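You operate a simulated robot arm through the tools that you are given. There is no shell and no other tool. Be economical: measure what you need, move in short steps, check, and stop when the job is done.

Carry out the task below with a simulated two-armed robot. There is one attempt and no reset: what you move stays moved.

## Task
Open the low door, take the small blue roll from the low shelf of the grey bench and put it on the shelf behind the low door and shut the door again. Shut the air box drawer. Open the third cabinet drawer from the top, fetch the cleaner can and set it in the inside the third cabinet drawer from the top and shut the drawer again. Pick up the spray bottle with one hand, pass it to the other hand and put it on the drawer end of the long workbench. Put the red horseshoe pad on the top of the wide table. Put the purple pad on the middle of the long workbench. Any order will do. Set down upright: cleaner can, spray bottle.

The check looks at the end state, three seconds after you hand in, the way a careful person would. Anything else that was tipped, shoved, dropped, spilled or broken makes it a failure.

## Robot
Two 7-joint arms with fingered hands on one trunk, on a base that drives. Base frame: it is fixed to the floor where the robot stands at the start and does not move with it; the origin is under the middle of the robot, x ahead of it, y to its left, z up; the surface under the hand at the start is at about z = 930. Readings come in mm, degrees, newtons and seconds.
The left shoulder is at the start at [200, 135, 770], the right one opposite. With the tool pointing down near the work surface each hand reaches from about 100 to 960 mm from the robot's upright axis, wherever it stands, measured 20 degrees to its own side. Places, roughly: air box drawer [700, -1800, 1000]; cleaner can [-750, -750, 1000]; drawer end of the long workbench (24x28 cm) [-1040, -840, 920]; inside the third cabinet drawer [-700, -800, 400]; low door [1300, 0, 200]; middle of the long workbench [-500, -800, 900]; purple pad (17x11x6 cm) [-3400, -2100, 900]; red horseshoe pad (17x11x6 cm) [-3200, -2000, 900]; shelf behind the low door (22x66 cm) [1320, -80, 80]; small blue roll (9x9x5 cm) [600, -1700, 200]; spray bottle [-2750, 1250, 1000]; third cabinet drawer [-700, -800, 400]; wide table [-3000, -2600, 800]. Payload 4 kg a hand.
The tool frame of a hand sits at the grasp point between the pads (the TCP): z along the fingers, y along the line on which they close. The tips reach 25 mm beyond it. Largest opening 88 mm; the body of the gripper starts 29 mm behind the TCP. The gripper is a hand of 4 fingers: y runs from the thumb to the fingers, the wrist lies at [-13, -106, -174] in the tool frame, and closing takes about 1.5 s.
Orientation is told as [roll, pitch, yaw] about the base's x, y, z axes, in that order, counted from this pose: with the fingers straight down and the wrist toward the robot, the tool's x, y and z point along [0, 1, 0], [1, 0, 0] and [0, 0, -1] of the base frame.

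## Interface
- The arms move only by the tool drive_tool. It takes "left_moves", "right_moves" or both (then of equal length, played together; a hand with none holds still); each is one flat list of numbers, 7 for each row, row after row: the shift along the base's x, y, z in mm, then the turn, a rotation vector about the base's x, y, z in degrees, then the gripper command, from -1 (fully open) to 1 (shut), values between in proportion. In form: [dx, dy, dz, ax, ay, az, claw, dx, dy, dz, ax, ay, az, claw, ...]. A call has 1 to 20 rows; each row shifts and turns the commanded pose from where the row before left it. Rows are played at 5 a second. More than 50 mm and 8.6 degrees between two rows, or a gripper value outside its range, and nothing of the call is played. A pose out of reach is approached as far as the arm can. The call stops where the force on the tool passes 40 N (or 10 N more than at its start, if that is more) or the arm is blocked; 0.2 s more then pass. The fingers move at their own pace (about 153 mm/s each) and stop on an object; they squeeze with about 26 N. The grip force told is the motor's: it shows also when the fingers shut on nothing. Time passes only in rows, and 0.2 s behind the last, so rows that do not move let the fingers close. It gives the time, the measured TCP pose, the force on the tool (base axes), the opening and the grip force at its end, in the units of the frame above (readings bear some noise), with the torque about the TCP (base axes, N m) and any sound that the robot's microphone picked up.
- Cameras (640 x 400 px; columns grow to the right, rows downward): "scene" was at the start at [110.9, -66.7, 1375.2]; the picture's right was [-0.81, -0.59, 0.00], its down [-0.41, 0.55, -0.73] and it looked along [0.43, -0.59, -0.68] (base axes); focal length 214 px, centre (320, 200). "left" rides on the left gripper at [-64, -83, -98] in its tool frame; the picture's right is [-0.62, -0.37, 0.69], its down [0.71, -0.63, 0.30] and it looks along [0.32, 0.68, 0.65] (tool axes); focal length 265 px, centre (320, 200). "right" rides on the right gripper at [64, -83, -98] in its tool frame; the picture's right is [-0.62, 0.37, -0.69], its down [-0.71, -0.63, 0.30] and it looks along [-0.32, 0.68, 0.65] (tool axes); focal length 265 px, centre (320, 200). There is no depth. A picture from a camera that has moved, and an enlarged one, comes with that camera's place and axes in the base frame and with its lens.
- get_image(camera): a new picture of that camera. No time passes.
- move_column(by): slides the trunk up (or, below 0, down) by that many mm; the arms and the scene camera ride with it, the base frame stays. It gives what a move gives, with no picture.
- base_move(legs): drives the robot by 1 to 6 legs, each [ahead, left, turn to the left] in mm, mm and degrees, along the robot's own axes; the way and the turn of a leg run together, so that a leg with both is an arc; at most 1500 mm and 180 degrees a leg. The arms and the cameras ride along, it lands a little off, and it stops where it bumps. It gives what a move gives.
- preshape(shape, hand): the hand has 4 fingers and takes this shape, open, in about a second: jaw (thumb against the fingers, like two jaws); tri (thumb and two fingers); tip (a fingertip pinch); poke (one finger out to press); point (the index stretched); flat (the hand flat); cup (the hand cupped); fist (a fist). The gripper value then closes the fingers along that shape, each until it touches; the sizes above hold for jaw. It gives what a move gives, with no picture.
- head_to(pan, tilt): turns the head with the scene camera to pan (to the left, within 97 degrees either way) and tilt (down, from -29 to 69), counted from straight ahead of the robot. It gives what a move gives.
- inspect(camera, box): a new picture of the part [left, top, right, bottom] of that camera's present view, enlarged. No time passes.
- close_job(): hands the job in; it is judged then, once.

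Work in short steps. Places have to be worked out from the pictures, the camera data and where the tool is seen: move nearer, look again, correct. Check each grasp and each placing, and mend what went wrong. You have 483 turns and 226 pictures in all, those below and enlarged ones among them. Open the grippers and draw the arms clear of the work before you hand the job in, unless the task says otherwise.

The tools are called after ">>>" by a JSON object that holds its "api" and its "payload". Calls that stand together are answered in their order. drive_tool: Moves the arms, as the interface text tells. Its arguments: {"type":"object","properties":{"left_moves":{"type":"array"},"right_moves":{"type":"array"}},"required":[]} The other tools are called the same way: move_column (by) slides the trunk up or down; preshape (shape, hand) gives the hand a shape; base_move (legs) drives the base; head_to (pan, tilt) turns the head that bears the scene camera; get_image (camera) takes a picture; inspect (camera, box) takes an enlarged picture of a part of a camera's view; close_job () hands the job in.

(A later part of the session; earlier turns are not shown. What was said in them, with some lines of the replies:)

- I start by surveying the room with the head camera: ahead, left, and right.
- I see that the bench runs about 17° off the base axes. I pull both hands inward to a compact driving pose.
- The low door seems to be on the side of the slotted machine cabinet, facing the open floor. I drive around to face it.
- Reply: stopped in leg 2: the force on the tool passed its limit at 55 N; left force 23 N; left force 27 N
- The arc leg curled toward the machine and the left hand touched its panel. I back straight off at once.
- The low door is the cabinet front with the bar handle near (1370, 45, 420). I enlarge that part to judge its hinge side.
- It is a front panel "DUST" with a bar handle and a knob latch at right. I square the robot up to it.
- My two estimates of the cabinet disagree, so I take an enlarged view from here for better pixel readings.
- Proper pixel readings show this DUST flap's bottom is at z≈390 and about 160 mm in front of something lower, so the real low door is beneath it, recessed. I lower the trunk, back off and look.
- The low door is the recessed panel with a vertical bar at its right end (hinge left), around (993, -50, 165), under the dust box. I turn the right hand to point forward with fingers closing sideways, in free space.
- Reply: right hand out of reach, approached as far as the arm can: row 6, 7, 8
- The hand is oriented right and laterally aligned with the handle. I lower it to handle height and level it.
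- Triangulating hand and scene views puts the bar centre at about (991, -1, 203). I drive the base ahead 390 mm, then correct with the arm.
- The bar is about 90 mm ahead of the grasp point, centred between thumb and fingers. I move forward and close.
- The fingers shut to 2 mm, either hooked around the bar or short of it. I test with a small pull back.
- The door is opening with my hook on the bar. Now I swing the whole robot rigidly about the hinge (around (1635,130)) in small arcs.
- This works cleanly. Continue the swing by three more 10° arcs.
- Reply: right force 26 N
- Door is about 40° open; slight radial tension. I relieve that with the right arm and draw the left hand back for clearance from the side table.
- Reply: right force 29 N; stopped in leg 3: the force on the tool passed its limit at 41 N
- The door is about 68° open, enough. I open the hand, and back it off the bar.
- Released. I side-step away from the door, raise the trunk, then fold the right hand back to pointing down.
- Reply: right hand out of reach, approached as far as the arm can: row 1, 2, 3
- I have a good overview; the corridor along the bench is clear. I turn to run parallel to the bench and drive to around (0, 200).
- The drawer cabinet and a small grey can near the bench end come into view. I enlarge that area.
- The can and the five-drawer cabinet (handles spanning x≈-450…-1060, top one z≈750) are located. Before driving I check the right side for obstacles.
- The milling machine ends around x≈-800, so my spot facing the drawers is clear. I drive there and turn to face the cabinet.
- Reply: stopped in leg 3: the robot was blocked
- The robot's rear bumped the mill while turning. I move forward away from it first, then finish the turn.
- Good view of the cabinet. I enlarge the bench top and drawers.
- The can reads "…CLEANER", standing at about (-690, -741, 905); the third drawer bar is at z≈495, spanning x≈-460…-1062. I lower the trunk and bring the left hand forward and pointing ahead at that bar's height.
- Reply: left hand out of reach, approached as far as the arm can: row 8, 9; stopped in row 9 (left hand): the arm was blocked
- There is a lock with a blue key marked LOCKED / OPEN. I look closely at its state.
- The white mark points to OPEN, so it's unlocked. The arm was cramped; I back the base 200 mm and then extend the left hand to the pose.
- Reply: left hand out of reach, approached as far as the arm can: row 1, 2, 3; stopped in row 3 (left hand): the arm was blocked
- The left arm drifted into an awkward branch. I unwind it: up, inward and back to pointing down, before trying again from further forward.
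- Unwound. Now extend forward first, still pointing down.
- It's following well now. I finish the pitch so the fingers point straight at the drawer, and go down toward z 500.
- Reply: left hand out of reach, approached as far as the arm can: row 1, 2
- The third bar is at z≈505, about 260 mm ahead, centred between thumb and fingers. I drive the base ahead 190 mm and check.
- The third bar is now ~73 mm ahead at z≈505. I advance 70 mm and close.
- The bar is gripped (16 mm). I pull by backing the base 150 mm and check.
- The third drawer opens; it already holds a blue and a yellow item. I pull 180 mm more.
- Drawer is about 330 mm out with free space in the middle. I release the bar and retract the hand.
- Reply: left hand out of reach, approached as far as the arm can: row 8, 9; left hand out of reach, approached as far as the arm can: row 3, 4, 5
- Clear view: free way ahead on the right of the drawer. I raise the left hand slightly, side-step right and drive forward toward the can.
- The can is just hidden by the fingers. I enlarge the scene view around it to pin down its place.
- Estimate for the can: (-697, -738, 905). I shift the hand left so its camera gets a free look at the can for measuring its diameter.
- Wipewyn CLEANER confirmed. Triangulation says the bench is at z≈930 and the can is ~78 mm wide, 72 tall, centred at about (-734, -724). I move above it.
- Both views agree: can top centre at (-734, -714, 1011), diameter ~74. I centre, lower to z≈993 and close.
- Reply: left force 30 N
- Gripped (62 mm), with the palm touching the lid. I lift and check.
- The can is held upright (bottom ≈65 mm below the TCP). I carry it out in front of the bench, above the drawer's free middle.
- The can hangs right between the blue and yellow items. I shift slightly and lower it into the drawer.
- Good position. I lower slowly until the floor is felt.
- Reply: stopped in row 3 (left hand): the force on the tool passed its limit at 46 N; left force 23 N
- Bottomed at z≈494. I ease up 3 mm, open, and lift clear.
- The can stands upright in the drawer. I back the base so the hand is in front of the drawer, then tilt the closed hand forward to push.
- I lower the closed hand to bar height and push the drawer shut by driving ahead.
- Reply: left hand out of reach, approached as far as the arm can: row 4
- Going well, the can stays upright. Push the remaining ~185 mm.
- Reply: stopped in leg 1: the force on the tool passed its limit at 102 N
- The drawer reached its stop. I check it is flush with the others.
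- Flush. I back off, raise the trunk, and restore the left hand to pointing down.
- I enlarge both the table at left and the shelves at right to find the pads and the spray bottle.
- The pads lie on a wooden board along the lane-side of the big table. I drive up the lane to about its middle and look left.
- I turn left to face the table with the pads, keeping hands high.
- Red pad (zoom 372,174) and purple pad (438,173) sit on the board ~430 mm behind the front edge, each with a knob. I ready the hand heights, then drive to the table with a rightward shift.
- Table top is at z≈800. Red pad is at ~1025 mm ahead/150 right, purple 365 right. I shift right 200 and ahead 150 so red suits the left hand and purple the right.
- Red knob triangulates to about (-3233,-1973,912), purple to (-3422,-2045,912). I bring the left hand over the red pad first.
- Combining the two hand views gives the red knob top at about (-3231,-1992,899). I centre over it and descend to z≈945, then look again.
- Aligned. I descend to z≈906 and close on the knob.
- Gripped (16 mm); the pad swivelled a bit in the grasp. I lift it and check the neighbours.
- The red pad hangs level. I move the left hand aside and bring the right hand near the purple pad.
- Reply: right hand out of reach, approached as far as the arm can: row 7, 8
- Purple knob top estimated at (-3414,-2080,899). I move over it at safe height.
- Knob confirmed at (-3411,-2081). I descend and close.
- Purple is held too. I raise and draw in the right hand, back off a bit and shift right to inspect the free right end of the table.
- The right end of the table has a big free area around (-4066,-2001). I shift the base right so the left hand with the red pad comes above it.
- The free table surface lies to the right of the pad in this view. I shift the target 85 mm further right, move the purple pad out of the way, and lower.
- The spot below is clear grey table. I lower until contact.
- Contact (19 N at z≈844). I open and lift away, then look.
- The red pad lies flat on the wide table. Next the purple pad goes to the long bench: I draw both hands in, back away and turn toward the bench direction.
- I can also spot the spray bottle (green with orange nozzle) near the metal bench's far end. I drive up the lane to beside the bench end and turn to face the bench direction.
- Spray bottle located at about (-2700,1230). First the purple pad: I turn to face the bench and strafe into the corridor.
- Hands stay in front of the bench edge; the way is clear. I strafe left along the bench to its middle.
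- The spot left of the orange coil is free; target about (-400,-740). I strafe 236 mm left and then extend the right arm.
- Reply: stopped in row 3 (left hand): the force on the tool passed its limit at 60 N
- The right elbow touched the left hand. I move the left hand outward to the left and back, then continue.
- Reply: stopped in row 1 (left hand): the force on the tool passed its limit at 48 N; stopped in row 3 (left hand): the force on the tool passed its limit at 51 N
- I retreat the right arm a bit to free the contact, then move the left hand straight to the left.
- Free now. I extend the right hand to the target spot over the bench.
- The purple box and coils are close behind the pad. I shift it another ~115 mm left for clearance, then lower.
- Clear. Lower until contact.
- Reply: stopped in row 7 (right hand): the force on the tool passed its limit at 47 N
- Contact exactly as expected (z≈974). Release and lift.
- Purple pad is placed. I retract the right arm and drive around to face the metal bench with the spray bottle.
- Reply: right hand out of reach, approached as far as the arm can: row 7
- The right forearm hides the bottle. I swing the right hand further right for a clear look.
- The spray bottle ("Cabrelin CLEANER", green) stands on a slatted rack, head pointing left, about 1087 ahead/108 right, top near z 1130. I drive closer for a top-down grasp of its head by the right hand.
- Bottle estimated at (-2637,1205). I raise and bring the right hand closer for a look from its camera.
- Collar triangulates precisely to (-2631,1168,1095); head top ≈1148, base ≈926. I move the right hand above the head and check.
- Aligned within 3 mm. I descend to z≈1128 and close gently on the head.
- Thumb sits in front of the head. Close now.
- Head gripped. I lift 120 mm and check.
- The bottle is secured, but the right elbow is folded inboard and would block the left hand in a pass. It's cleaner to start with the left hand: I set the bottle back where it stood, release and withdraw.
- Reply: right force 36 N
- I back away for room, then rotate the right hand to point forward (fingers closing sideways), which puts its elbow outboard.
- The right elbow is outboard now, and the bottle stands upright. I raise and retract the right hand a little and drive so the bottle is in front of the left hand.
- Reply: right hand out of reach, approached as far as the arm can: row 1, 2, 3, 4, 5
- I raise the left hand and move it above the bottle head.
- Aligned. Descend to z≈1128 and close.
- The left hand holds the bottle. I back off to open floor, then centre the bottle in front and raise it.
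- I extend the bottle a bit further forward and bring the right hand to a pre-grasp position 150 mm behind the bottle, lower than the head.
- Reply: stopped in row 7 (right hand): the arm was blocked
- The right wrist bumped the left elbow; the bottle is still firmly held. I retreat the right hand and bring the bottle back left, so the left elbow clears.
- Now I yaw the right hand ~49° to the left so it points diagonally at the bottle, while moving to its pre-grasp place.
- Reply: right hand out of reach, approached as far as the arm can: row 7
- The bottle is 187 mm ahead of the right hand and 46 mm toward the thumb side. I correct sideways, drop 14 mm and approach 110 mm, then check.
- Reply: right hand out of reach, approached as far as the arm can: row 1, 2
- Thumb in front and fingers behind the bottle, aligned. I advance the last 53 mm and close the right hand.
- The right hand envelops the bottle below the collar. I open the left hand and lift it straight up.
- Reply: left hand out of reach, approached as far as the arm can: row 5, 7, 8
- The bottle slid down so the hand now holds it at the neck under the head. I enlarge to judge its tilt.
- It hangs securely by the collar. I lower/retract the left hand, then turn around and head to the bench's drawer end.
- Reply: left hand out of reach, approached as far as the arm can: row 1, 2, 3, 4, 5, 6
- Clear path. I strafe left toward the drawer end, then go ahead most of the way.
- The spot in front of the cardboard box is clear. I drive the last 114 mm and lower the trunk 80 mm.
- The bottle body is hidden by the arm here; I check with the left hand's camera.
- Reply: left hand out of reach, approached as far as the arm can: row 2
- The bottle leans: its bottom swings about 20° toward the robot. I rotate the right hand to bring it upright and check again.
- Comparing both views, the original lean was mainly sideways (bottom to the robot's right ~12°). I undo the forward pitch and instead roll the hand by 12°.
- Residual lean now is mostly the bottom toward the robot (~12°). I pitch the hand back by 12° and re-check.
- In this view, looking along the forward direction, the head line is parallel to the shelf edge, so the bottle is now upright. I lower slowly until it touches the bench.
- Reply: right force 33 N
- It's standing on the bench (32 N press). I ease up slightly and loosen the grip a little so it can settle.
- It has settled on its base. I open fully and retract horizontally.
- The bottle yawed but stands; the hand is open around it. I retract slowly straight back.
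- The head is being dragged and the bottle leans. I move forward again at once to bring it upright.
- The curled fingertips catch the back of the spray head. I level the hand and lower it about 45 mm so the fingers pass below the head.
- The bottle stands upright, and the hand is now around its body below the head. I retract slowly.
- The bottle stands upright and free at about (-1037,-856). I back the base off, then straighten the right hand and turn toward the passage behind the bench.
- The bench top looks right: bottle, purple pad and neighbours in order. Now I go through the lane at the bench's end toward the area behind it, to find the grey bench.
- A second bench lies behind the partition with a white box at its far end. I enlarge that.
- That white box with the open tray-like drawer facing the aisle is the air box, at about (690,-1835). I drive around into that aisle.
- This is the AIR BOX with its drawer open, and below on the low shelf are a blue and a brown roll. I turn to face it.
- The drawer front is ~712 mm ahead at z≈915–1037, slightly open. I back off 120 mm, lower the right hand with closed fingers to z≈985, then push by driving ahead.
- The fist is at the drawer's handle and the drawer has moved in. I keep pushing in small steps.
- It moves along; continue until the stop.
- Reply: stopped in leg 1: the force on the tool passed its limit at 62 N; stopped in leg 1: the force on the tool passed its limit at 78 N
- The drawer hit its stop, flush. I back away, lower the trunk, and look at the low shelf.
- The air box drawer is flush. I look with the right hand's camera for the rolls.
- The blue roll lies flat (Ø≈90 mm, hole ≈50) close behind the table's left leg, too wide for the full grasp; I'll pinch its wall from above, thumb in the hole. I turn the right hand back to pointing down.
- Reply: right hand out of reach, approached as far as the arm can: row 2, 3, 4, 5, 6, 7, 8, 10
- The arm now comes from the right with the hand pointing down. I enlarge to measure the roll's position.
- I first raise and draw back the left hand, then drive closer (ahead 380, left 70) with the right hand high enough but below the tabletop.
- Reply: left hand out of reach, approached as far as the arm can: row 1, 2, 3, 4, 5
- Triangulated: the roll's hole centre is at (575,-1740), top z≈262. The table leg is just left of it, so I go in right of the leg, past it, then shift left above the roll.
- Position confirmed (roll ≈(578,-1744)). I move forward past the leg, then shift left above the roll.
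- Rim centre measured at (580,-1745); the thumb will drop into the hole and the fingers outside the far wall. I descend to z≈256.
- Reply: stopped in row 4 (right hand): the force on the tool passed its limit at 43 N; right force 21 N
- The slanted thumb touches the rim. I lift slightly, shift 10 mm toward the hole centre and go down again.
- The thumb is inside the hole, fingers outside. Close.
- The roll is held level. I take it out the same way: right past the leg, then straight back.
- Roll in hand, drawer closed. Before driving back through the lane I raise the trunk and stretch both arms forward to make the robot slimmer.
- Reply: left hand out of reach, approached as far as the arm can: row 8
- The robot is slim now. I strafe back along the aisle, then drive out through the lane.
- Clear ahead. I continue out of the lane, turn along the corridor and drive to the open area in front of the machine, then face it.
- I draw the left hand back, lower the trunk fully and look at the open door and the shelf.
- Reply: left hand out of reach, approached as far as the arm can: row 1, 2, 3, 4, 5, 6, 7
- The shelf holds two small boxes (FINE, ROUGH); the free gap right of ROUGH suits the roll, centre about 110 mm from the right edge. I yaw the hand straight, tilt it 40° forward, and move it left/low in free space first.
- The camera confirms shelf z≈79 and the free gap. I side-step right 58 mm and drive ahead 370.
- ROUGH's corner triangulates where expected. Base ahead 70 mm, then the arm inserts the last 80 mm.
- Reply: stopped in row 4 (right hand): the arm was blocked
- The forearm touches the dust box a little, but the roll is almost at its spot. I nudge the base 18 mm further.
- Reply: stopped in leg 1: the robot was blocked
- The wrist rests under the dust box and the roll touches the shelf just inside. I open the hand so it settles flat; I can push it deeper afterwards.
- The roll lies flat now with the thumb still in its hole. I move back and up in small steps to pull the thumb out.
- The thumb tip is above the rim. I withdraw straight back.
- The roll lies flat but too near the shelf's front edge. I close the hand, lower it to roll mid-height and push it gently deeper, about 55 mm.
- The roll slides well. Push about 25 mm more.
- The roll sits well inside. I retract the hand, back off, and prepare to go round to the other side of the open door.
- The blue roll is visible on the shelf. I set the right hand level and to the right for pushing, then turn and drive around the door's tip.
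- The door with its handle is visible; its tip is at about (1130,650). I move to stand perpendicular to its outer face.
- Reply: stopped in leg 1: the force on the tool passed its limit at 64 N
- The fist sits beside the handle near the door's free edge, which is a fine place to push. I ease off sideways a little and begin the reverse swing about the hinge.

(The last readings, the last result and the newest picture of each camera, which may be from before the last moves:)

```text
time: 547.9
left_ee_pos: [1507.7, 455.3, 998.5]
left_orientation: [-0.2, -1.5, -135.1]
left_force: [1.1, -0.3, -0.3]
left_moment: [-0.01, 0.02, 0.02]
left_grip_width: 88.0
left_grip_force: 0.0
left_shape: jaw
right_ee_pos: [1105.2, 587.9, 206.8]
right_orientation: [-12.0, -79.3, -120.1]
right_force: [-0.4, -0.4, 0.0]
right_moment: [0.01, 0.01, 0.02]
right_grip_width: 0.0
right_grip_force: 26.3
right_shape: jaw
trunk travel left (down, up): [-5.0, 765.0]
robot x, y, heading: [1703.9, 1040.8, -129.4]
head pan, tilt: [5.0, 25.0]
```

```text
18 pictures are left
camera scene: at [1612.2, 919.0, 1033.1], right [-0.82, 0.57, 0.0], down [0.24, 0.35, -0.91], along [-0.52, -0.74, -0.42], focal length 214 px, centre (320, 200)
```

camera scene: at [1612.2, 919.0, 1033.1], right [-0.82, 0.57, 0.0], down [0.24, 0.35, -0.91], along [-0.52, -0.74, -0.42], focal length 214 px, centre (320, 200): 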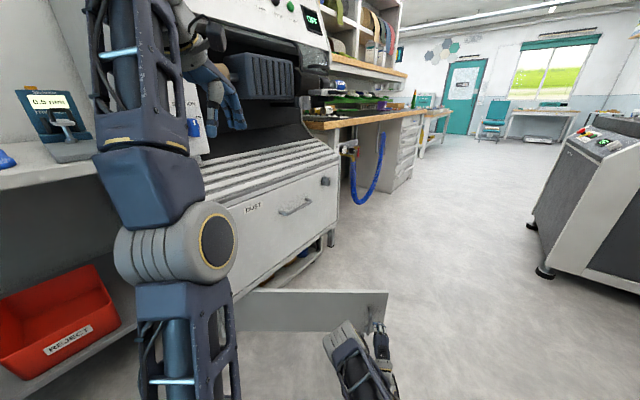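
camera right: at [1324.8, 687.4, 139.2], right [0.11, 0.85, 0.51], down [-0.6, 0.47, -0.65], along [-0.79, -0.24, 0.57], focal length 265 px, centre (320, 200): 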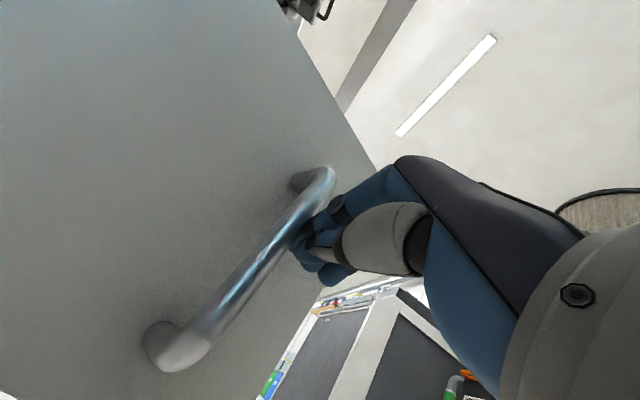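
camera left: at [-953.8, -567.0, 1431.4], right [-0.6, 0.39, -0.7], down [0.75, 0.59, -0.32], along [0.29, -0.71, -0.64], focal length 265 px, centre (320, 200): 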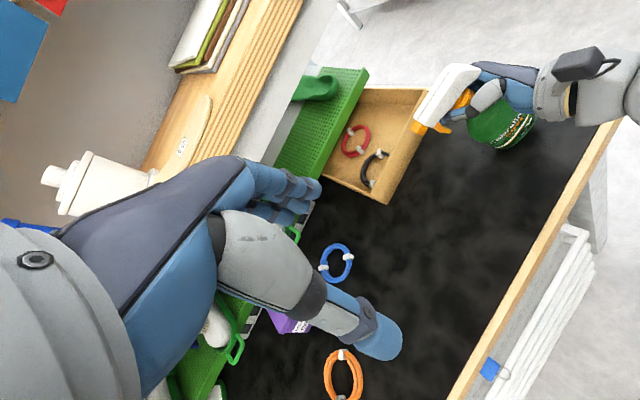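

The door follows the hand. Continue the arc 30° more.

>>> {"api": "base_move", "payload": {"legs": [[92, -130, 10], [92, -130, 10], [92, -130, 10]]}}

>>> {"api": "get_image", "payload": {"camera": "scene"}}

```text
time: 551.3
left_ee_pos: [1364.0, 353.5, 999.1]
left_orientation: [-0.4, -1.5, -104.9]
left_force: [-0.3, 0.4, -0.5]
left_moment: [-0.03, 0.03, -0.01]
left_grip_width: 87.9
left_grip_force: 0.1
left_shape: jaw
right_ee_pos: [948.6, 264.0, 206.5]
right_orientation: [-11.9, -79.3, -90.0]
right_force: [0.0, -0.2, -0.5]
right_moment: [0.0, -0.01, -0.05]
right_grip_width: 0.1
right_grip_force: 25.8
right_shape: jaw
trunk travel left (down, up): [-5.0, 765.0]
robot x, y, heading: [1240.6, 954.3, -99.4]
head pan, tilt: [5.0, 25.0]
```

```text
17 pictures are left
camera scene: at [1221.4, 804.0, 1033.1], right [-1.0, 0.08, 0.0], down [0.03, 0.42, -0.91], along [-0.07, -0.9, -0.42], focal length 214 px, centre (320, 200)
```

scene: 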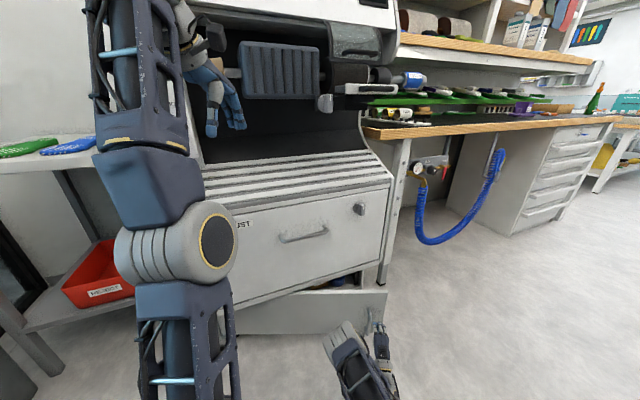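

Nearly there. To keep the left hand clear of the machine I draw it back and down a bit before the final arc.

>>> {"api": "drive_tool", "payload": {"left_moves": [8, 35, -30, 0, 0, 0, -1, 8, 35, -30, 0, 0, 0, -1, 8, 35, -30, 0, 0, 0, -1, 8, 35, -30, 0, 0, 0, -1]}}

>>> {"api": "base_move", "payload": {"legs": [[92, -130, 10], [46, -65, 5]]}}

>>> {"api": "get_image", "payload": {"camera": "scene"}}

```text
time: 552.3
left_ee_pos: [1396.0, 492.8, 879.0]
left_orientation: [-0.3, -1.8, -104.8]
left_force: [0.1, 0.2, 1.0]
left_moment: [-0.02, 0.02, 0.02]
left_grip_width: 87.9
left_grip_force: 0.1
left_shape: jaw
left hand out of reach, approached as far as the arm can: row 1
right_ee_pos: [949.2, 263.3, 206.7]
right_orientation: [-11.9, -79.3, -89.9]
right_force: [-0.2, 0.3, 0.0]
right_moment: [-0.05, 0.0, 0.04]
right_grip_width: 0.0
right_grip_force: 26.0
right_shape: jaw
trunk travel left (down, up): [-5.0, 765.0]
robot x, y, heading: [1236.8, 957.5, -99.4]
head pan, tilt: [5.0, 25.0]
```

```text
time: 554.4
left_ee_pos: [1311.5, 419.8, 879.2]
left_orientation: [-0.4, -1.5, -89.8]
left_force: [-0.4, 1.1, 0.1]
left_moment: [0.0, 0.01, -0.03]
left_grip_width: 88.0
left_grip_force: 0.0
left_shape: jaw
right_ee_pos: [940.2, 81.7, 207.0]
right_orientation: [-11.9, -79.3, -74.8]
right_force: [-0.1, 0.2, -0.2]
right_moment: [-0.01, 0.03, -0.02]
right_grip_width: 0.1
right_grip_force: 26.2
right_shape: jaw
trunk travel left (down, up): [-5.0, 765.0]
robot x, y, heading: [1035.4, 824.6, -84.6]
head pan, tilt: [5.0, 25.0]
```

```text
16 pictures are left
camera scene: at [1061.8, 673.3, 1033.1], right [-0.98, -0.18, 0.0], down [-0.08, 0.42, -0.91], along [0.17, -0.89, -0.42], focal length 214 px, centre (320, 200)
```

scene: 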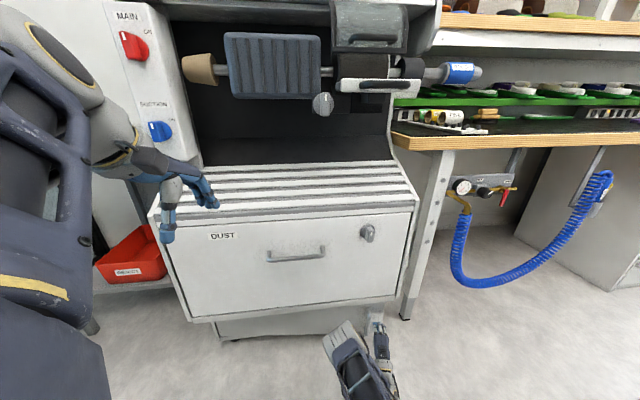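

About 9° remain. I continue 5°, then small steps until the door meets its stop.

>>> {"api": "base_move", "payload": {"legs": [[46, -65, 5]]}}

>>> {"api": "base_move", "payload": {"legs": [[27, -39, 3]]}}

>>> {"api": "get_image", "payload": {"camera": "right"}}

```text
time: 555.4
left_ee_pos: [1287.8, 389.7, 878.4]
left_orientation: [-0.3, -1.6, -84.8]
left_force: [1.3, 0.1, -0.2]
left_moment: [0.0, -0.02, 0.01]
left_grip_width: 87.8
left_grip_force: 0.1
left_shape: jaw
right_ee_pos: [947.4, 20.6, 205.7]
right_orientation: [-11.9, -79.3, -69.7]
right_force: [1.5, -0.2, 0.0]
right_moment: [0.0, 0.01, 0.02]
right_grip_width: 0.0
right_grip_force: 25.6
right_shape: jaw
trunk travel left (down, up): [-5.0, 765.0]
robot x, y, heading: [980.0, 770.1, -79.3]
head pan, tilt: [5.0, 25.0]
```

```text
time: 556.3
left_ee_pos: [1275.1, 372.0, 877.8]
left_orientation: [-0.2, -1.4, -81.7]
left_force: [-0.4, 0.7, 0.1]
left_moment: [-0.01, 0.04, -0.01]
left_grip_width: 88.3
left_grip_force: 0.1
left_shape: jaw
right_ee_pos: [955.1, -14.5, 206.2]
right_orientation: [-11.9, -79.4, -66.6]
right_force: [-0.2, 0.7, -0.2]
right_moment: [0.0, 0.01, 0.01]
right_grip_width: 0.0
right_grip_force: 25.2
right_shape: jaw
trunk travel left (down, up): [-5.0, 765.0]
robot x, y, heading: [947.6, 732.1, -76.4]
head pan, tilt: [5.0, 25.0]
```

```text
15 pictures are left
camera right: at [993.2, 106.8, 139.2], right [-0.71, 0.48, 0.51], down [-0.69, -0.33, -0.65], along [-0.14, -0.81, 0.56], focal length 265 px, centre (320, 200)
```

right: 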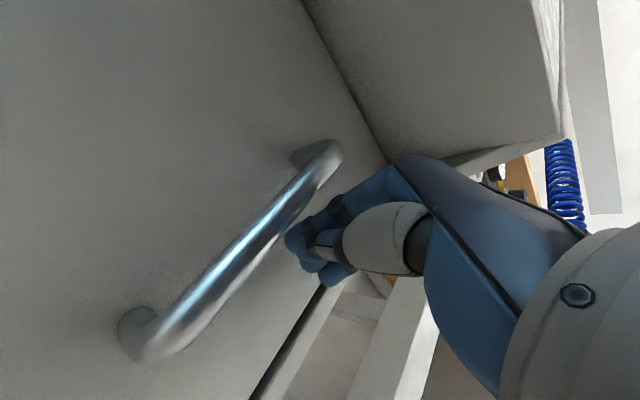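

>>> {"api": "base_move", "payload": {"legs": [[18, -26, 2]]}}

>>> {"api": "base_move", "payload": {"legs": [[18, -26, 2]]}}

>>> {"api": "get_image", "payload": {"camera": "right"}}

```text
time: 557.1
left_ee_pos: [1270.3, 367.1, 879.3]
left_orientation: [-0.2, -1.5, -80.7]
left_force: [0.9, -0.3, 0.1]
left_moment: [-0.02, -0.04, -0.03]
left_grip_width: 87.8
left_grip_force: 0.1
left_shape: jaw
right_ee_pos: [954.7, -21.1, 204.4]
right_orientation: [-13.2, -79.2, -64.5]
right_force: [-0.3, 1.7, -0.7]
right_moment: [0.01, -0.04, 0.02]
right_grip_width: 0.0
right_grip_force: 26.1
right_shape: jaw
trunk travel left (down, up): [-5.0, 765.0]
robot x, y, heading: [937.3, 722.0, -75.3]
head pan, tilt: [5.0, 25.0]
stopped in leg 1: the force on the tool passed its limit at 71 N (the readings are from after the stop); the commanded pose is now the measured one
```

```text
time: 557.9
left_ee_pos: [1270.2, 364.5, 877.1]
left_orientation: [-0.3, -1.5, -80.3]
left_force: [0.3, -0.1, -0.1]
left_moment: [0.0, -0.02, -0.01]
left_grip_width: 87.8
left_grip_force: 0.0
left_shape: jaw
right_ee_pos: [955.8, -21.6, 202.3]
right_orientation: [-14.1, -79.1, -63.3]
right_force: [-0.9, 3.0, -0.1]
right_moment: [0.03, 0.0, 0.0]
right_grip_width: 0.1
right_grip_force: 25.7
right_shape: jaw
trunk travel left (down, up): [-5.0, 765.0]
robot x, y, heading: [933.1, 720.5, -75.3]
head pan, tilt: [5.0, 25.0]
stopped in leg 1: the force on the tool passed its limit at 70 N (the readings are from after the stop); the commanded pose is now the measured one
```

```text
14 pictures are left
camera right: at [989.7, 100.1, 135.7], right [-0.72, 0.46, 0.52], down [-0.69, -0.34, -0.64], along [-0.12, -0.82, 0.57], focal length 265 px, centre (320, 200)
```

right: 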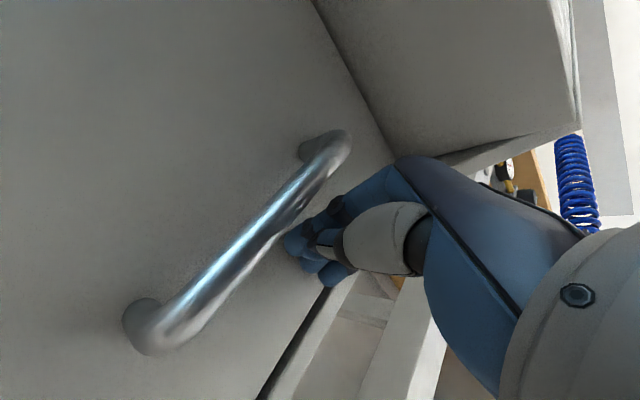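

The door is hard against its stop. I back the base straight off and inspect.

>>> {"api": "base_move", "payload": {"legs": [[-500, 0, 0]]}}

>>> {"api": "inspect", "payload": {"camera": "scene", "box": [200, 170, 460, 320]}}

```text
time: 560.8
left_ee_pos: [1140.1, 844.6, 878.5]
left_orientation: [-0.3, -1.5, -80.2]
left_force: [-0.8, -0.4, 0.8]
left_moment: [0.02, 0.02, 0.03]
left_grip_width: 88.0
left_grip_force: 0.1
left_shape: jaw
right_ee_pos: [825.7, 457.3, 203.6]
right_orientation: [-14.0, -79.2, -63.5]
right_force: [-0.3, -0.4, 0.7]
right_moment: [-0.01, -0.03, 0.01]
right_grip_width: 0.0
right_grip_force: 25.8
right_shape: jaw
trunk travel left (down, up): [-5.0, 765.0]
robot x, y, heading: [804.1, 1199.1, -75.0]
head pan, tilt: [5.0, 25.0]
```

```text
2.46 times, centred on (330, 245) of scene
camera zoom: at [852.5, 1054.0, 1033.1], right [-0.94, -0.34, 0.0], down [-0.14, 0.4, -0.91], along [0.31, -0.85, -0.42], focal length 528 px, centre (295, 89)
```

zoom: 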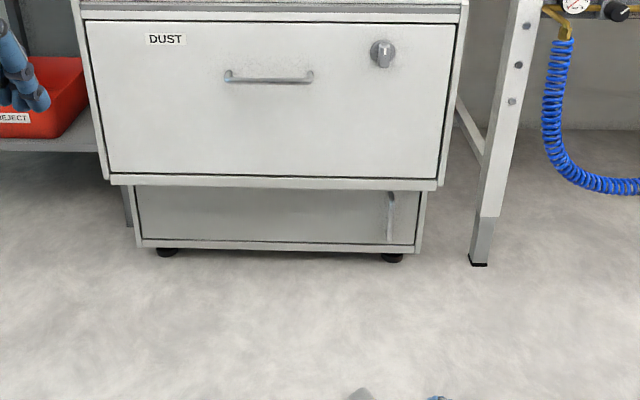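

The low door is shut flush. I open the right gripper and take one last look along the bench at bottle and pad.

>>> {"api": "drive_tool", "payload": {"right_moves": [-3, 10, 10, 0, 0, 0, -1, -3, 10, 10, 0, 0, 0, -1, 0, 0, 0, 0, 0, 0, -1, 0, 0, 0, 0, 0, 0, -1, 0, 0, 0, 0, 0, 0, -1]}}

>>> {"api": "move_column", "payload": {"by": 370}}

>>> {"api": "head_to", "payload": {"pan": -60, "tilt": 20}}

>>> {"api": "get_image", "payload": {"camera": "scene"}}

```text
time: 562.0
left_ee_pos: [1140.9, 844.8, 878.8]
left_orientation: [-0.4, -1.5, -80.3]
left_force: [-0.2, -0.1, -0.2]
left_moment: [-0.01, 0.0, 0.04]
left_grip_width: 87.9
left_grip_force: 0.0
left_shape: jaw
right_ee_pos: [820.9, 477.3, 222.6]
right_orientation: [-13.9, -79.2, -63.4]
right_force: [-0.5, -0.8, -0.2]
right_moment: [-0.02, 0.01, 0.01]
right_grip_width: 87.8
right_grip_force: 0.0
right_shape: jaw
trunk travel left (down, up): [-5.0, 765.0]
robot x, y, heading: [806.2, 1197.9, -75.0]
head pan, tilt: [5.0, 25.0]
```

```text
time: 565.6
left_ee_pos: [1141.3, 845.1, 1247.6]
left_orientation: [-0.3, -1.5, -80.3]
left_force: [0.3, 0.0, 1.0]
left_moment: [-0.02, 0.03, -0.01]
left_grip_width: 88.0
left_grip_force: 0.1
left_shape: jaw
right_ee_pos: [819.8, 477.6, 593.2]
right_orientation: [-14.0, -79.1, -63.4]
right_force: [-0.1, -0.7, -0.5]
right_moment: [-0.01, 0.0, 0.0]
right_grip_width: 87.7
right_grip_force: 0.1
right_shape: jaw
trunk travel left (down, up): [-375.0, 395.0]
robot x, y, heading: [803.0, 1202.4, -75.1]
head pan, tilt: [5.0, 25.0]
```

```text
time: 567.0
left_ee_pos: [1141.5, 843.7, 1248.2]
left_orientation: [-0.4, -1.5, -80.3]
left_force: [0.2, 0.4, 0.9]
left_moment: [-0.06, 0.01, -0.02]
left_grip_width: 87.9
left_grip_force: 0.2
left_shape: jaw
right_ee_pos: [819.5, 478.3, 592.4]
right_orientation: [-14.0, -79.1, -63.4]
right_force: [-0.1, 0.2, 0.4]
right_moment: [0.0, -0.01, 0.04]
right_grip_width: 87.7
right_grip_force: 0.0
right_shape: jaw
trunk travel left (down, up): [-375.0, 395.0]
robot x, y, heading: [799.6, 1199.0, -75.0]
head pan, tilt: [-60.0, 20.0]
```

```text
12 pictures are left
camera scene: at [755.2, 1074.7, 1411.2], right [-0.71, 0.71, 0.0], down [0.24, 0.24, -0.94], along [-0.66, -0.66, -0.34], focal length 214 px, centre (320, 200)
```

scene: 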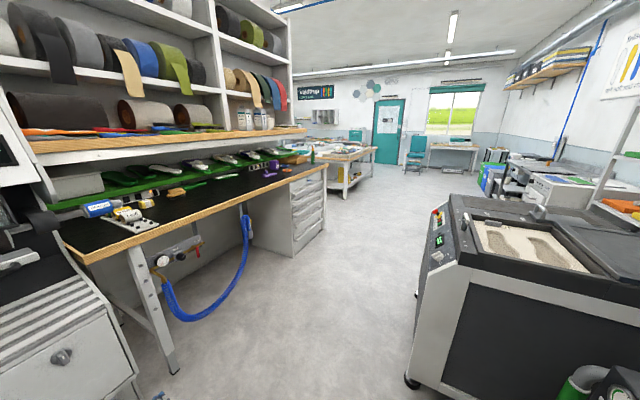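

>>> {"api": "inspect", "payload": {"camera": "scene", "box": [200, 130, 360, 240]}}

```text
3.64 times, centred on (280, 185) of scene
camera zoom: at [755.2, 1074.7, 1411.2], right [-0.71, 0.71, 0.0], down [0.24, 0.24, -0.94], along [-0.66, -0.66, -0.34], focal length 780 px, centre (466, 254)
```

zoom: 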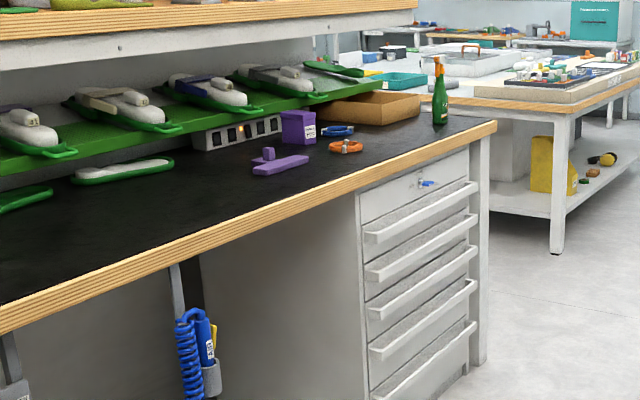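

Everything is in order: bottle upright, drawers shut, pad on the bench. The purple pad lies a bit left of the nominal middle, so I'll shift it about 80 mm nearer; first I raise the right hand well above bench height and drive into the corridor.

>>> {"api": "drive_tool", "payload": {"right_moves": [0, 0, 50, 0, 0, 0, -1, 0, 0, 50, 0, 0, 0, -1, 0, 0, 50, 0, 0, 0, -1, 0, 0, 50, 0, 0, 0, -1, 0, 0, 50, 0, 0, 0, -1, 0, 0, 50, 0, 0, 0, -1, 0, 0, 50, 0, 0, 0, -1, 0, 0, 50, 0, 0, 0, -1, 0, 0, 50, 0, 0, 0, -1, 0, 0, 50, 0, 0, 0, -1, 0, 0, 50, 0, 0, 0, -1, 0, 0, 50, 0, 0, 0, -1]}}

>>> {"api": "base_move", "payload": {"legs": [[0, 0, 2.5], [0, -530, 0], [600, 0, 0]]}}

>>> {"api": "head_to", "payload": {"pan": -20, "tilt": 40}}

>>> {"api": "get_image", "payload": {"camera": "scene"}}

```text
time: 569.5
left_ee_pos: [1140.4, 844.3, 1246.9]
left_orientation: [-0.4, -1.5, -80.4]
left_force: [-0.1, -0.4, -0.5]
left_moment: [-0.02, 0.0, -0.02]
left_grip_width: 87.9
left_grip_force: 0.1
left_shape: jaw
right_ee_pos: [820.6, 478.4, 1192.9]
right_orientation: [-14.4, -79.1, -62.9]
right_force: [-0.7, -0.7, -0.2]
right_moment: [0.02, 0.02, -0.01]
right_grip_width: 88.0
right_grip_force: 0.0
right_shape: jaw
trunk travel left (down, up): [-375.0, 395.0]
robot x, y, heading: [803.1, 1197.5, -75.1]
head pan, tilt: [-60.0, 20.0]
```

```text
time: 576.0
left_ee_pos: [840.3, 128.1, 1248.3]
left_orientation: [-0.4, -1.5, -77.3]
left_force: [0.0, -0.4, -0.5]
left_moment: [0.0, 0.02, 0.03]
left_grip_width: 87.8
left_grip_force: 0.1
left_shape: jaw
right_ee_pos: [540.7, -255.4, 1193.1]
right_orientation: [-14.0, -79.1, -60.3]
right_force: [0.2, 0.8, -0.4]
right_moment: [0.02, -0.01, 0.02]
right_grip_width: 87.8
right_grip_force: 0.1
right_shape: jaw
trunk travel left (down, up): [-375.0, 395.0]
robot x, y, heading: [485.0, 466.4, -71.8]
head pan, tilt: [-60.0, 20.0]
```

```text
time: 577.1
left_ee_pos: [841.2, 127.6, 1247.7]
left_orientation: [-0.4, -1.5, -77.1]
left_force: [0.3, 0.5, 1.2]
left_moment: [-0.01, 0.01, 0.02]
left_grip_width: 87.8
left_grip_force: 0.2
left_shape: jaw
right_ee_pos: [540.2, -254.8, 1191.7]
right_orientation: [-14.1, -79.0, -60.2]
right_force: [-0.5, -0.1, 0.1]
right_moment: [-0.01, -0.03, 0.01]
right_grip_width: 87.8
right_grip_force: 0.1
right_shape: jaw
trunk travel left (down, up): [-375.0, 395.0]
robot x, y, heading: [488.7, 462.6, -71.7]
head pan, tilt: [-20.0, 40.0]
```

```text
10 pictures are left
camera scene: at [502.7, 321.8, 1379.9], right [-1.0, 0.03, 0.0], down [0.02, 0.64, -0.77], along [-0.03, -0.77, -0.64], focal length 214 px, centre (320, 200)
```

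scene: 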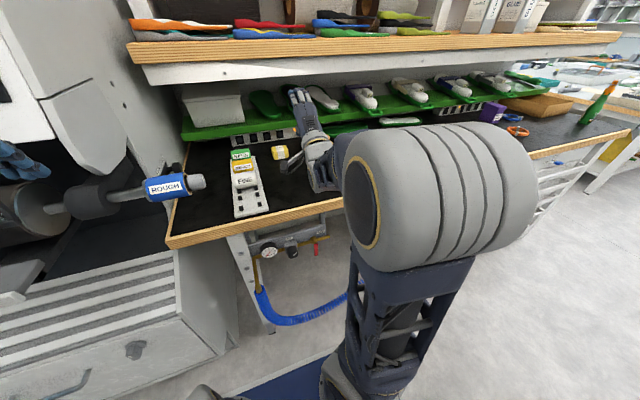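

Path is clear. I strafe right along the bench to the pad.

>>> {"api": "base_move", "payload": {"legs": [[0, -600, 0], [40, -590, 0]]}}

>>> {"api": "head_to", "payload": {"pan": 5, "tilt": 45}}

>>> {"api": "get_image", "payload": {"camera": "scene"}}

```text
time: 583.4
left_ee_pos: [-280.6, -279.0, 1248.0]
left_orientation: [-0.4, -1.5, -77.4]
left_force: [0.7, 0.0, 0.2]
left_moment: [-0.02, 0.02, 0.03]
left_grip_width: 87.7
left_grip_force: 0.1
left_shape: jaw
right_ee_pos: [-583.4, -661.2, 1191.6]
right_orientation: [-14.0, -79.1, -60.6]
right_force: [-0.7, -0.3, 0.5]
right_moment: [-0.02, 0.0, 0.0]
right_grip_width: 87.9
right_grip_force: 0.2
right_shape: jaw
trunk travel left (down, up): [-375.0, 395.0]
robot x, y, heading: [-637.0, 61.7, -72.0]
head pan, tilt: [-20.0, 40.0]
```

```text
time: 584.3
left_ee_pos: [-279.4, -279.3, 1248.1]
left_orientation: [-0.5, -1.5, -77.5]
left_force: [-0.2, 0.2, 0.3]
left_moment: [-0.03, 0.01, 0.0]
left_grip_width: 87.6
left_grip_force: 0.2
left_shape: jaw
right_ee_pos: [-582.4, -661.6, 1192.0]
right_orientation: [-14.0, -79.1, -60.6]
right_force: [0.0, 0.5, 1.1]
right_moment: [0.04, -0.01, -0.03]
right_grip_width: 87.9
right_grip_force: 0.1
right_shape: jaw
trunk travel left (down, up): [-375.0, 395.0]
robot x, y, heading: [-633.1, 57.1, -72.2]
head pan, tilt: [5.0, 45.0]
```

```text
9 pictures are left
camera scene: at [-583.3, -74.2, 1372.6], right [-0.92, -0.39, 0.0], down [-0.27, 0.65, -0.71], along [0.27, -0.65, -0.71], focal length 214 px, centre (320, 200)
```

scene: 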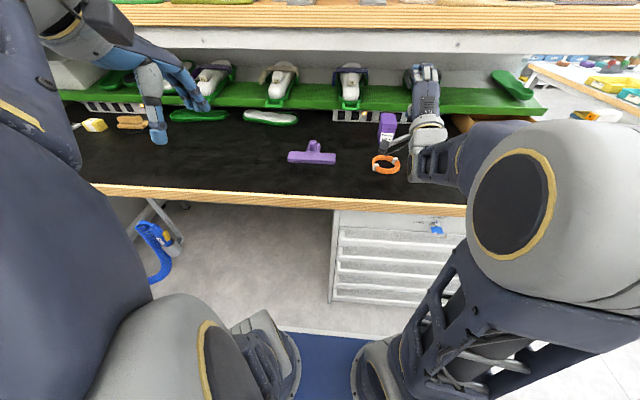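

The pad has 125 mm of free room toward the coil. I bring the left hand near the pad's knob and check.

>>> {"api": "drive_tool", "payload": {"left_moves": [-1.6, -40, -17, 0, 0, 0, -1, -1.6, -40, -17, 0, 0, 0, -1, -1.6, -40, -17, 0, 0, 0, -1, -1.6, -40, -17, 0, 0, 0, -1, -1.6, -40, -17, 0, 0, 0, -1, -1.6, -40, -17, 0, 0, 0, -1, -1.6, -40, -17, 0, 0, 0, -1, -1.6, -40, -17, 0, 0, 0, -1, -1.6, -40, -17, 0, 0, 0, -1]}}

>>> {"api": "get_image", "payload": {"camera": "left"}}

```text
time: 586.3
left_ee_pos: [-294.2, -639.5, 1097.4]
left_orientation: [-0.3, -1.6, -77.5]
left_force: [0.4, 0.3, -0.1]
left_moment: [-0.03, 0.01, 0.0]
left_grip_width: 88.0
left_grip_force: 0.0
left_shape: jaw
right_ee_pos: [-582.8, -660.8, 1191.1]
right_orientation: [-14.0, -79.0, -60.5]
right_force: [0.4, -0.2, 0.6]
right_moment: [0.03, 0.0, 0.0]
right_grip_width: 87.7
right_grip_force: 0.0
right_shape: jaw
trunk travel left (down, up): [-375.0, 395.0]
robot x, y, heading: [-639.5, 59.6, -72.1]
head pan, tilt: [5.0, 45.0]
```

```text
8 pictures are left
camera left: at [-376.6, -569.2, 1191.8], right [-0.69, 0.21, -0.7], down [0.56, 0.76, -0.33], along [0.46, -0.62, -0.64], focal length 265 px, centre (320, 200)
```

left: 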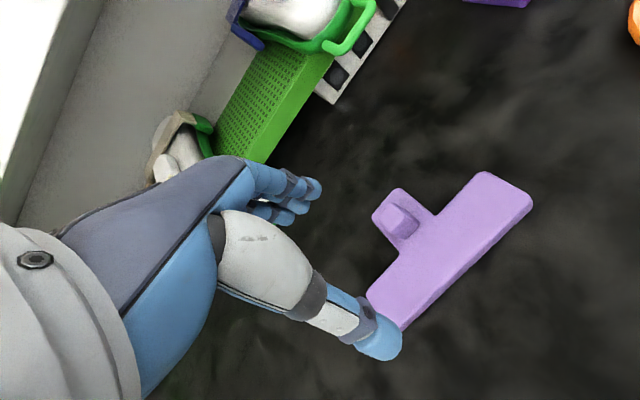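

Knob at about (-299,-696), as expected. I centre, descend and grip.

>>> {"api": "drive_tool", "payload": {"left_moves": [-2, -28, -10, 0, 0, 0, -1, -2, -28, -10, 0, 0, 0, -1, 0, 0, -35, 0, 0, 0, -1, 0, 0, -35, 0, 0, 0, -1, 0, 0, -18, 0, 0, 0, -1, 0, 0, -12, 0, 0, 0, -1, 0, 0, 0, 0, 0, 0, 1, 0, 0, 0, 0, 0, 0, 1, 0, 0, 0, 0, 0, 0, 1, 0, 0, 0, 0, 0, 0, 1, 0, 0, 0, 0, 0, 0, 1, 0, 0, 0, 0, 0, 0, 1, 0, 0, 0, 0, 0, 0, 1]}}

>>> {"api": "get_image", "payload": {"camera": "left"}}

```text
time: 589.1
left_ee_pos: [-297.6, -695.0, 973.9]
left_orientation: [-0.3, -1.5, -77.5]
left_force: [-0.1, 0.1, -1.1]
left_moment: [0.02, 0.01, 0.01]
left_grip_width: 19.3
left_grip_force: 25.8
left_shape: jaw
right_ee_pos: [-582.6, -661.8, 1191.9]
right_orientation: [-14.1, -79.2, -60.6]
right_force: [-0.2, 0.6, 0.3]
right_moment: [0.01, -0.02, 0.04]
right_grip_width: 87.9
right_grip_force: 0.1
right_shape: jaw
trunk travel left (down, up): [-375.0, 395.0]
robot x, y, heading: [-635.0, 58.3, -71.9]
head pan, tilt: [5.0, 45.0]
```

```text
7 pictures are left
camera left: at [-379.8, -625.1, 1071.3], right [-0.69, 0.21, -0.7], down [0.56, 0.76, -0.33], along [0.46, -0.61, -0.64], focal length 265 px, centre (320, 200)
```

left: 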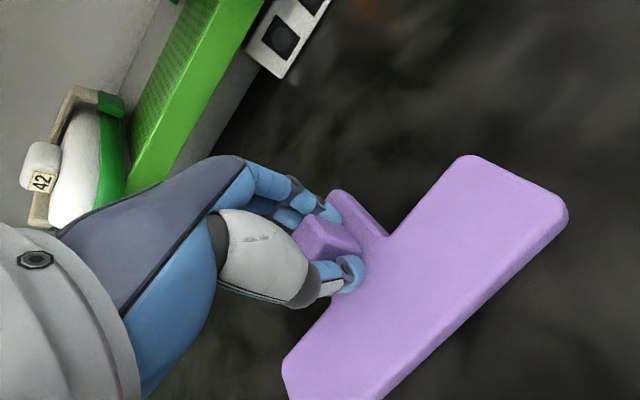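

Gripped. I lift 60 mm, carry it 75 mm toward the coil side, and set it down.

>>> {"api": "drive_tool", "payload": {"left_moves": [0, 0, 30, 0, 0, 0, 1, 0, 0, 30, 0, 0, 0, 1, -36, -11.5, 0, 0, 0, 0, 1, -36, -11.5, 0, 0, 0, 0, 1, 0, 0, -25, 0, 0, 0, 1, 0, 0, -20, 0, 0, 0, 1, 0, 0, -6, 0, 0, 0, 1, 0, 0, -4, 0, 0, 0, 1, 0, 0, -4, 0, 0, 0, 1]}}

>>> {"api": "get_image", "payload": {"camera": "scene"}}

```text
time: 591.1
left_ee_pos: [-370.5, -718.3, 976.6]
left_orientation: [-0.3, -1.5, -77.5]
left_force: [-0.2, -0.2, -1.5]
left_moment: [0.01, -0.01, 0.0]
left_grip_width: 19.5
left_grip_force: 26.0
left_shape: jaw
right_ee_pos: [-583.2, -661.8, 1191.6]
right_orientation: [-14.0, -79.1, -60.6]
right_force: [0.0, 0.6, 0.0]
right_moment: [-0.01, 0.0, 0.01]
right_grip_width: 87.8
right_grip_force: 0.1
right_shape: jaw
trunk travel left (down, up): [-375.0, 395.0]
robot x, y, heading: [-635.8, 56.9, -72.4]
head pan, tilt: [5.0, 45.0]
```

```text
6 pictures are left
camera scene: at [-583.3, -74.2, 1372.6], right [-0.92, -0.39, 0.0], down [-0.27, 0.65, -0.71], along [0.27, -0.65, -0.71], focal length 214 px, centre (320, 200)
```

scene: 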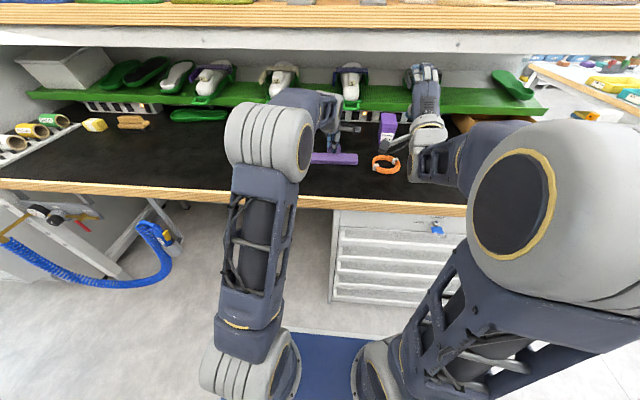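

Well placed beside the coil with a gap. Lower the last few mm, release and lift away.

>>> {"api": "drive_tool", "payload": {"left_moves": [0, 0, -3, 0, 0, 0, 1, 0, 0, -2, 0, 0, 0, 1, 0, 0, 0, 0, 0, 0, -1, 0, 0, 0, 0, 0, 0, -1, 0, 0, 0, 0, 0, 0, -1, 0, 0, 0, 0, 0, 0, -1, 0, 0, 0, 0, 0, 0, -1, 0, 0, 20, 0, 0, 0, -1, 0, 0, 40, 0, 0, 0, -1, 0, 0, 45, 0, 0, 0, -1, 0, 0, 45, 0, 0, 0, -1, -8, 35, 20, 0, 0, 0, -1, -8, 35, 10, 0, 0, 0, -1, -8, 35, 0, 0, 0, 0, -1, -8, 35, 0, 0, 0, 0, -1, -8, 35, 0, 0, 0, 0, -1, -8, 35, 0, 0, 0, 0, -1]}}

>>> {"api": "base_move", "payload": {"legs": [[-100, 0, 0]]}}

>>> {"api": "get_image", "payload": {"camera": "scene"}}

```text
time: 594.7
left_ee_pos: [-418.6, -507.0, 1150.4]
left_orientation: [-0.4, -1.5, -77.4]
left_force: [0.2, -0.6, -0.2]
left_moment: [0.03, -0.01, 0.0]
left_grip_width: 87.7
left_grip_force: 0.1
left_shape: jaw
right_ee_pos: [-582.7, -661.6, 1192.0]
right_orientation: [-14.0, -79.1, -60.5]
right_force: [-0.4, 0.9, -0.4]
right_moment: [0.0, 0.03, -0.03]
right_grip_width: 87.8
right_grip_force: 0.1
right_shape: jaw
trunk travel left (down, up): [-375.0, 395.0]
robot x, y, heading: [-635.0, 58.4, -72.5]
head pan, tilt: [5.0, 45.0]
```

```text
time: 595.9
left_ee_pos: [-449.3, -412.7, 1150.2]
left_orientation: [-0.4, -1.4, -77.6]
left_force: [0.3, 0.3, -0.3]
left_moment: [0.01, -0.02, 0.0]
left_grip_width: 88.1
left_grip_force: 0.1
left_shape: jaw
right_ee_pos: [-613.8, -565.6, 1191.8]
right_orientation: [-13.9, -79.1, -60.6]
right_force: [0.0, -0.3, 0.7]
right_moment: [0.02, 0.02, 0.02]
right_grip_width: 87.9
right_grip_force: 0.1
right_shape: jaw
trunk travel left (down, up): [-375.0, 395.0]
robot x, y, heading: [-667.1, 152.5, -72.4]
head pan, tilt: [5.0, 45.0]
```

```text
5 pictures are left
camera scene: at [-614.0, 21.6, 1372.6], right [-0.92, -0.39, 0.0], down [-0.27, 0.65, -0.71], along [0.27, -0.65, -0.71], focal length 214 px, centre (320, 200)
```

scene: 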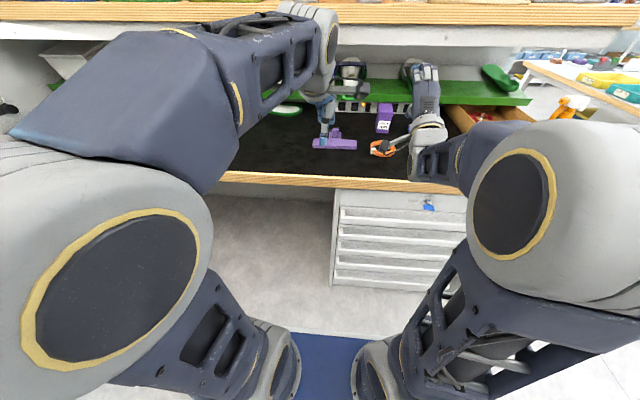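

The pad lies flat next to the coil, both grippers are open and the arms are clear of the bench. I hand in.

>>> {"api": "close_job", "payload": {}}

```text
The job is handed in.
```

I finished every part of the task and handed the job in; everything I could check looked right.

- **Blue roll:** it lies flat on the shelf behind the low door, and the door is shut flush.
- **Air box drawer:** it is shut.
- **Cleaner can:** it stands upright in the third cabinet drawer, and the drawer is shut.
- **Spray bottle:** the left hand passed it to the right hand, and it stands upright on the drawer end of the long workbench. After a first pick-up with the right hand I set it back down to restart with the left. While I was letting go of it on the bench it tilted, and I straightened it.
- **Red horseshoe pad:** it is on the wide table, at the end near the door.
- **Purple pad:** it is on the long workbench, about 150 mm left of the place given for the middle because a coil takes up that spot.

On the way the left hand bumped the machine's panel, the robot's rear bumped the mill, and the right hand brushed a leg of the grey bench. I saw nothing moved or damaged by these bumps.
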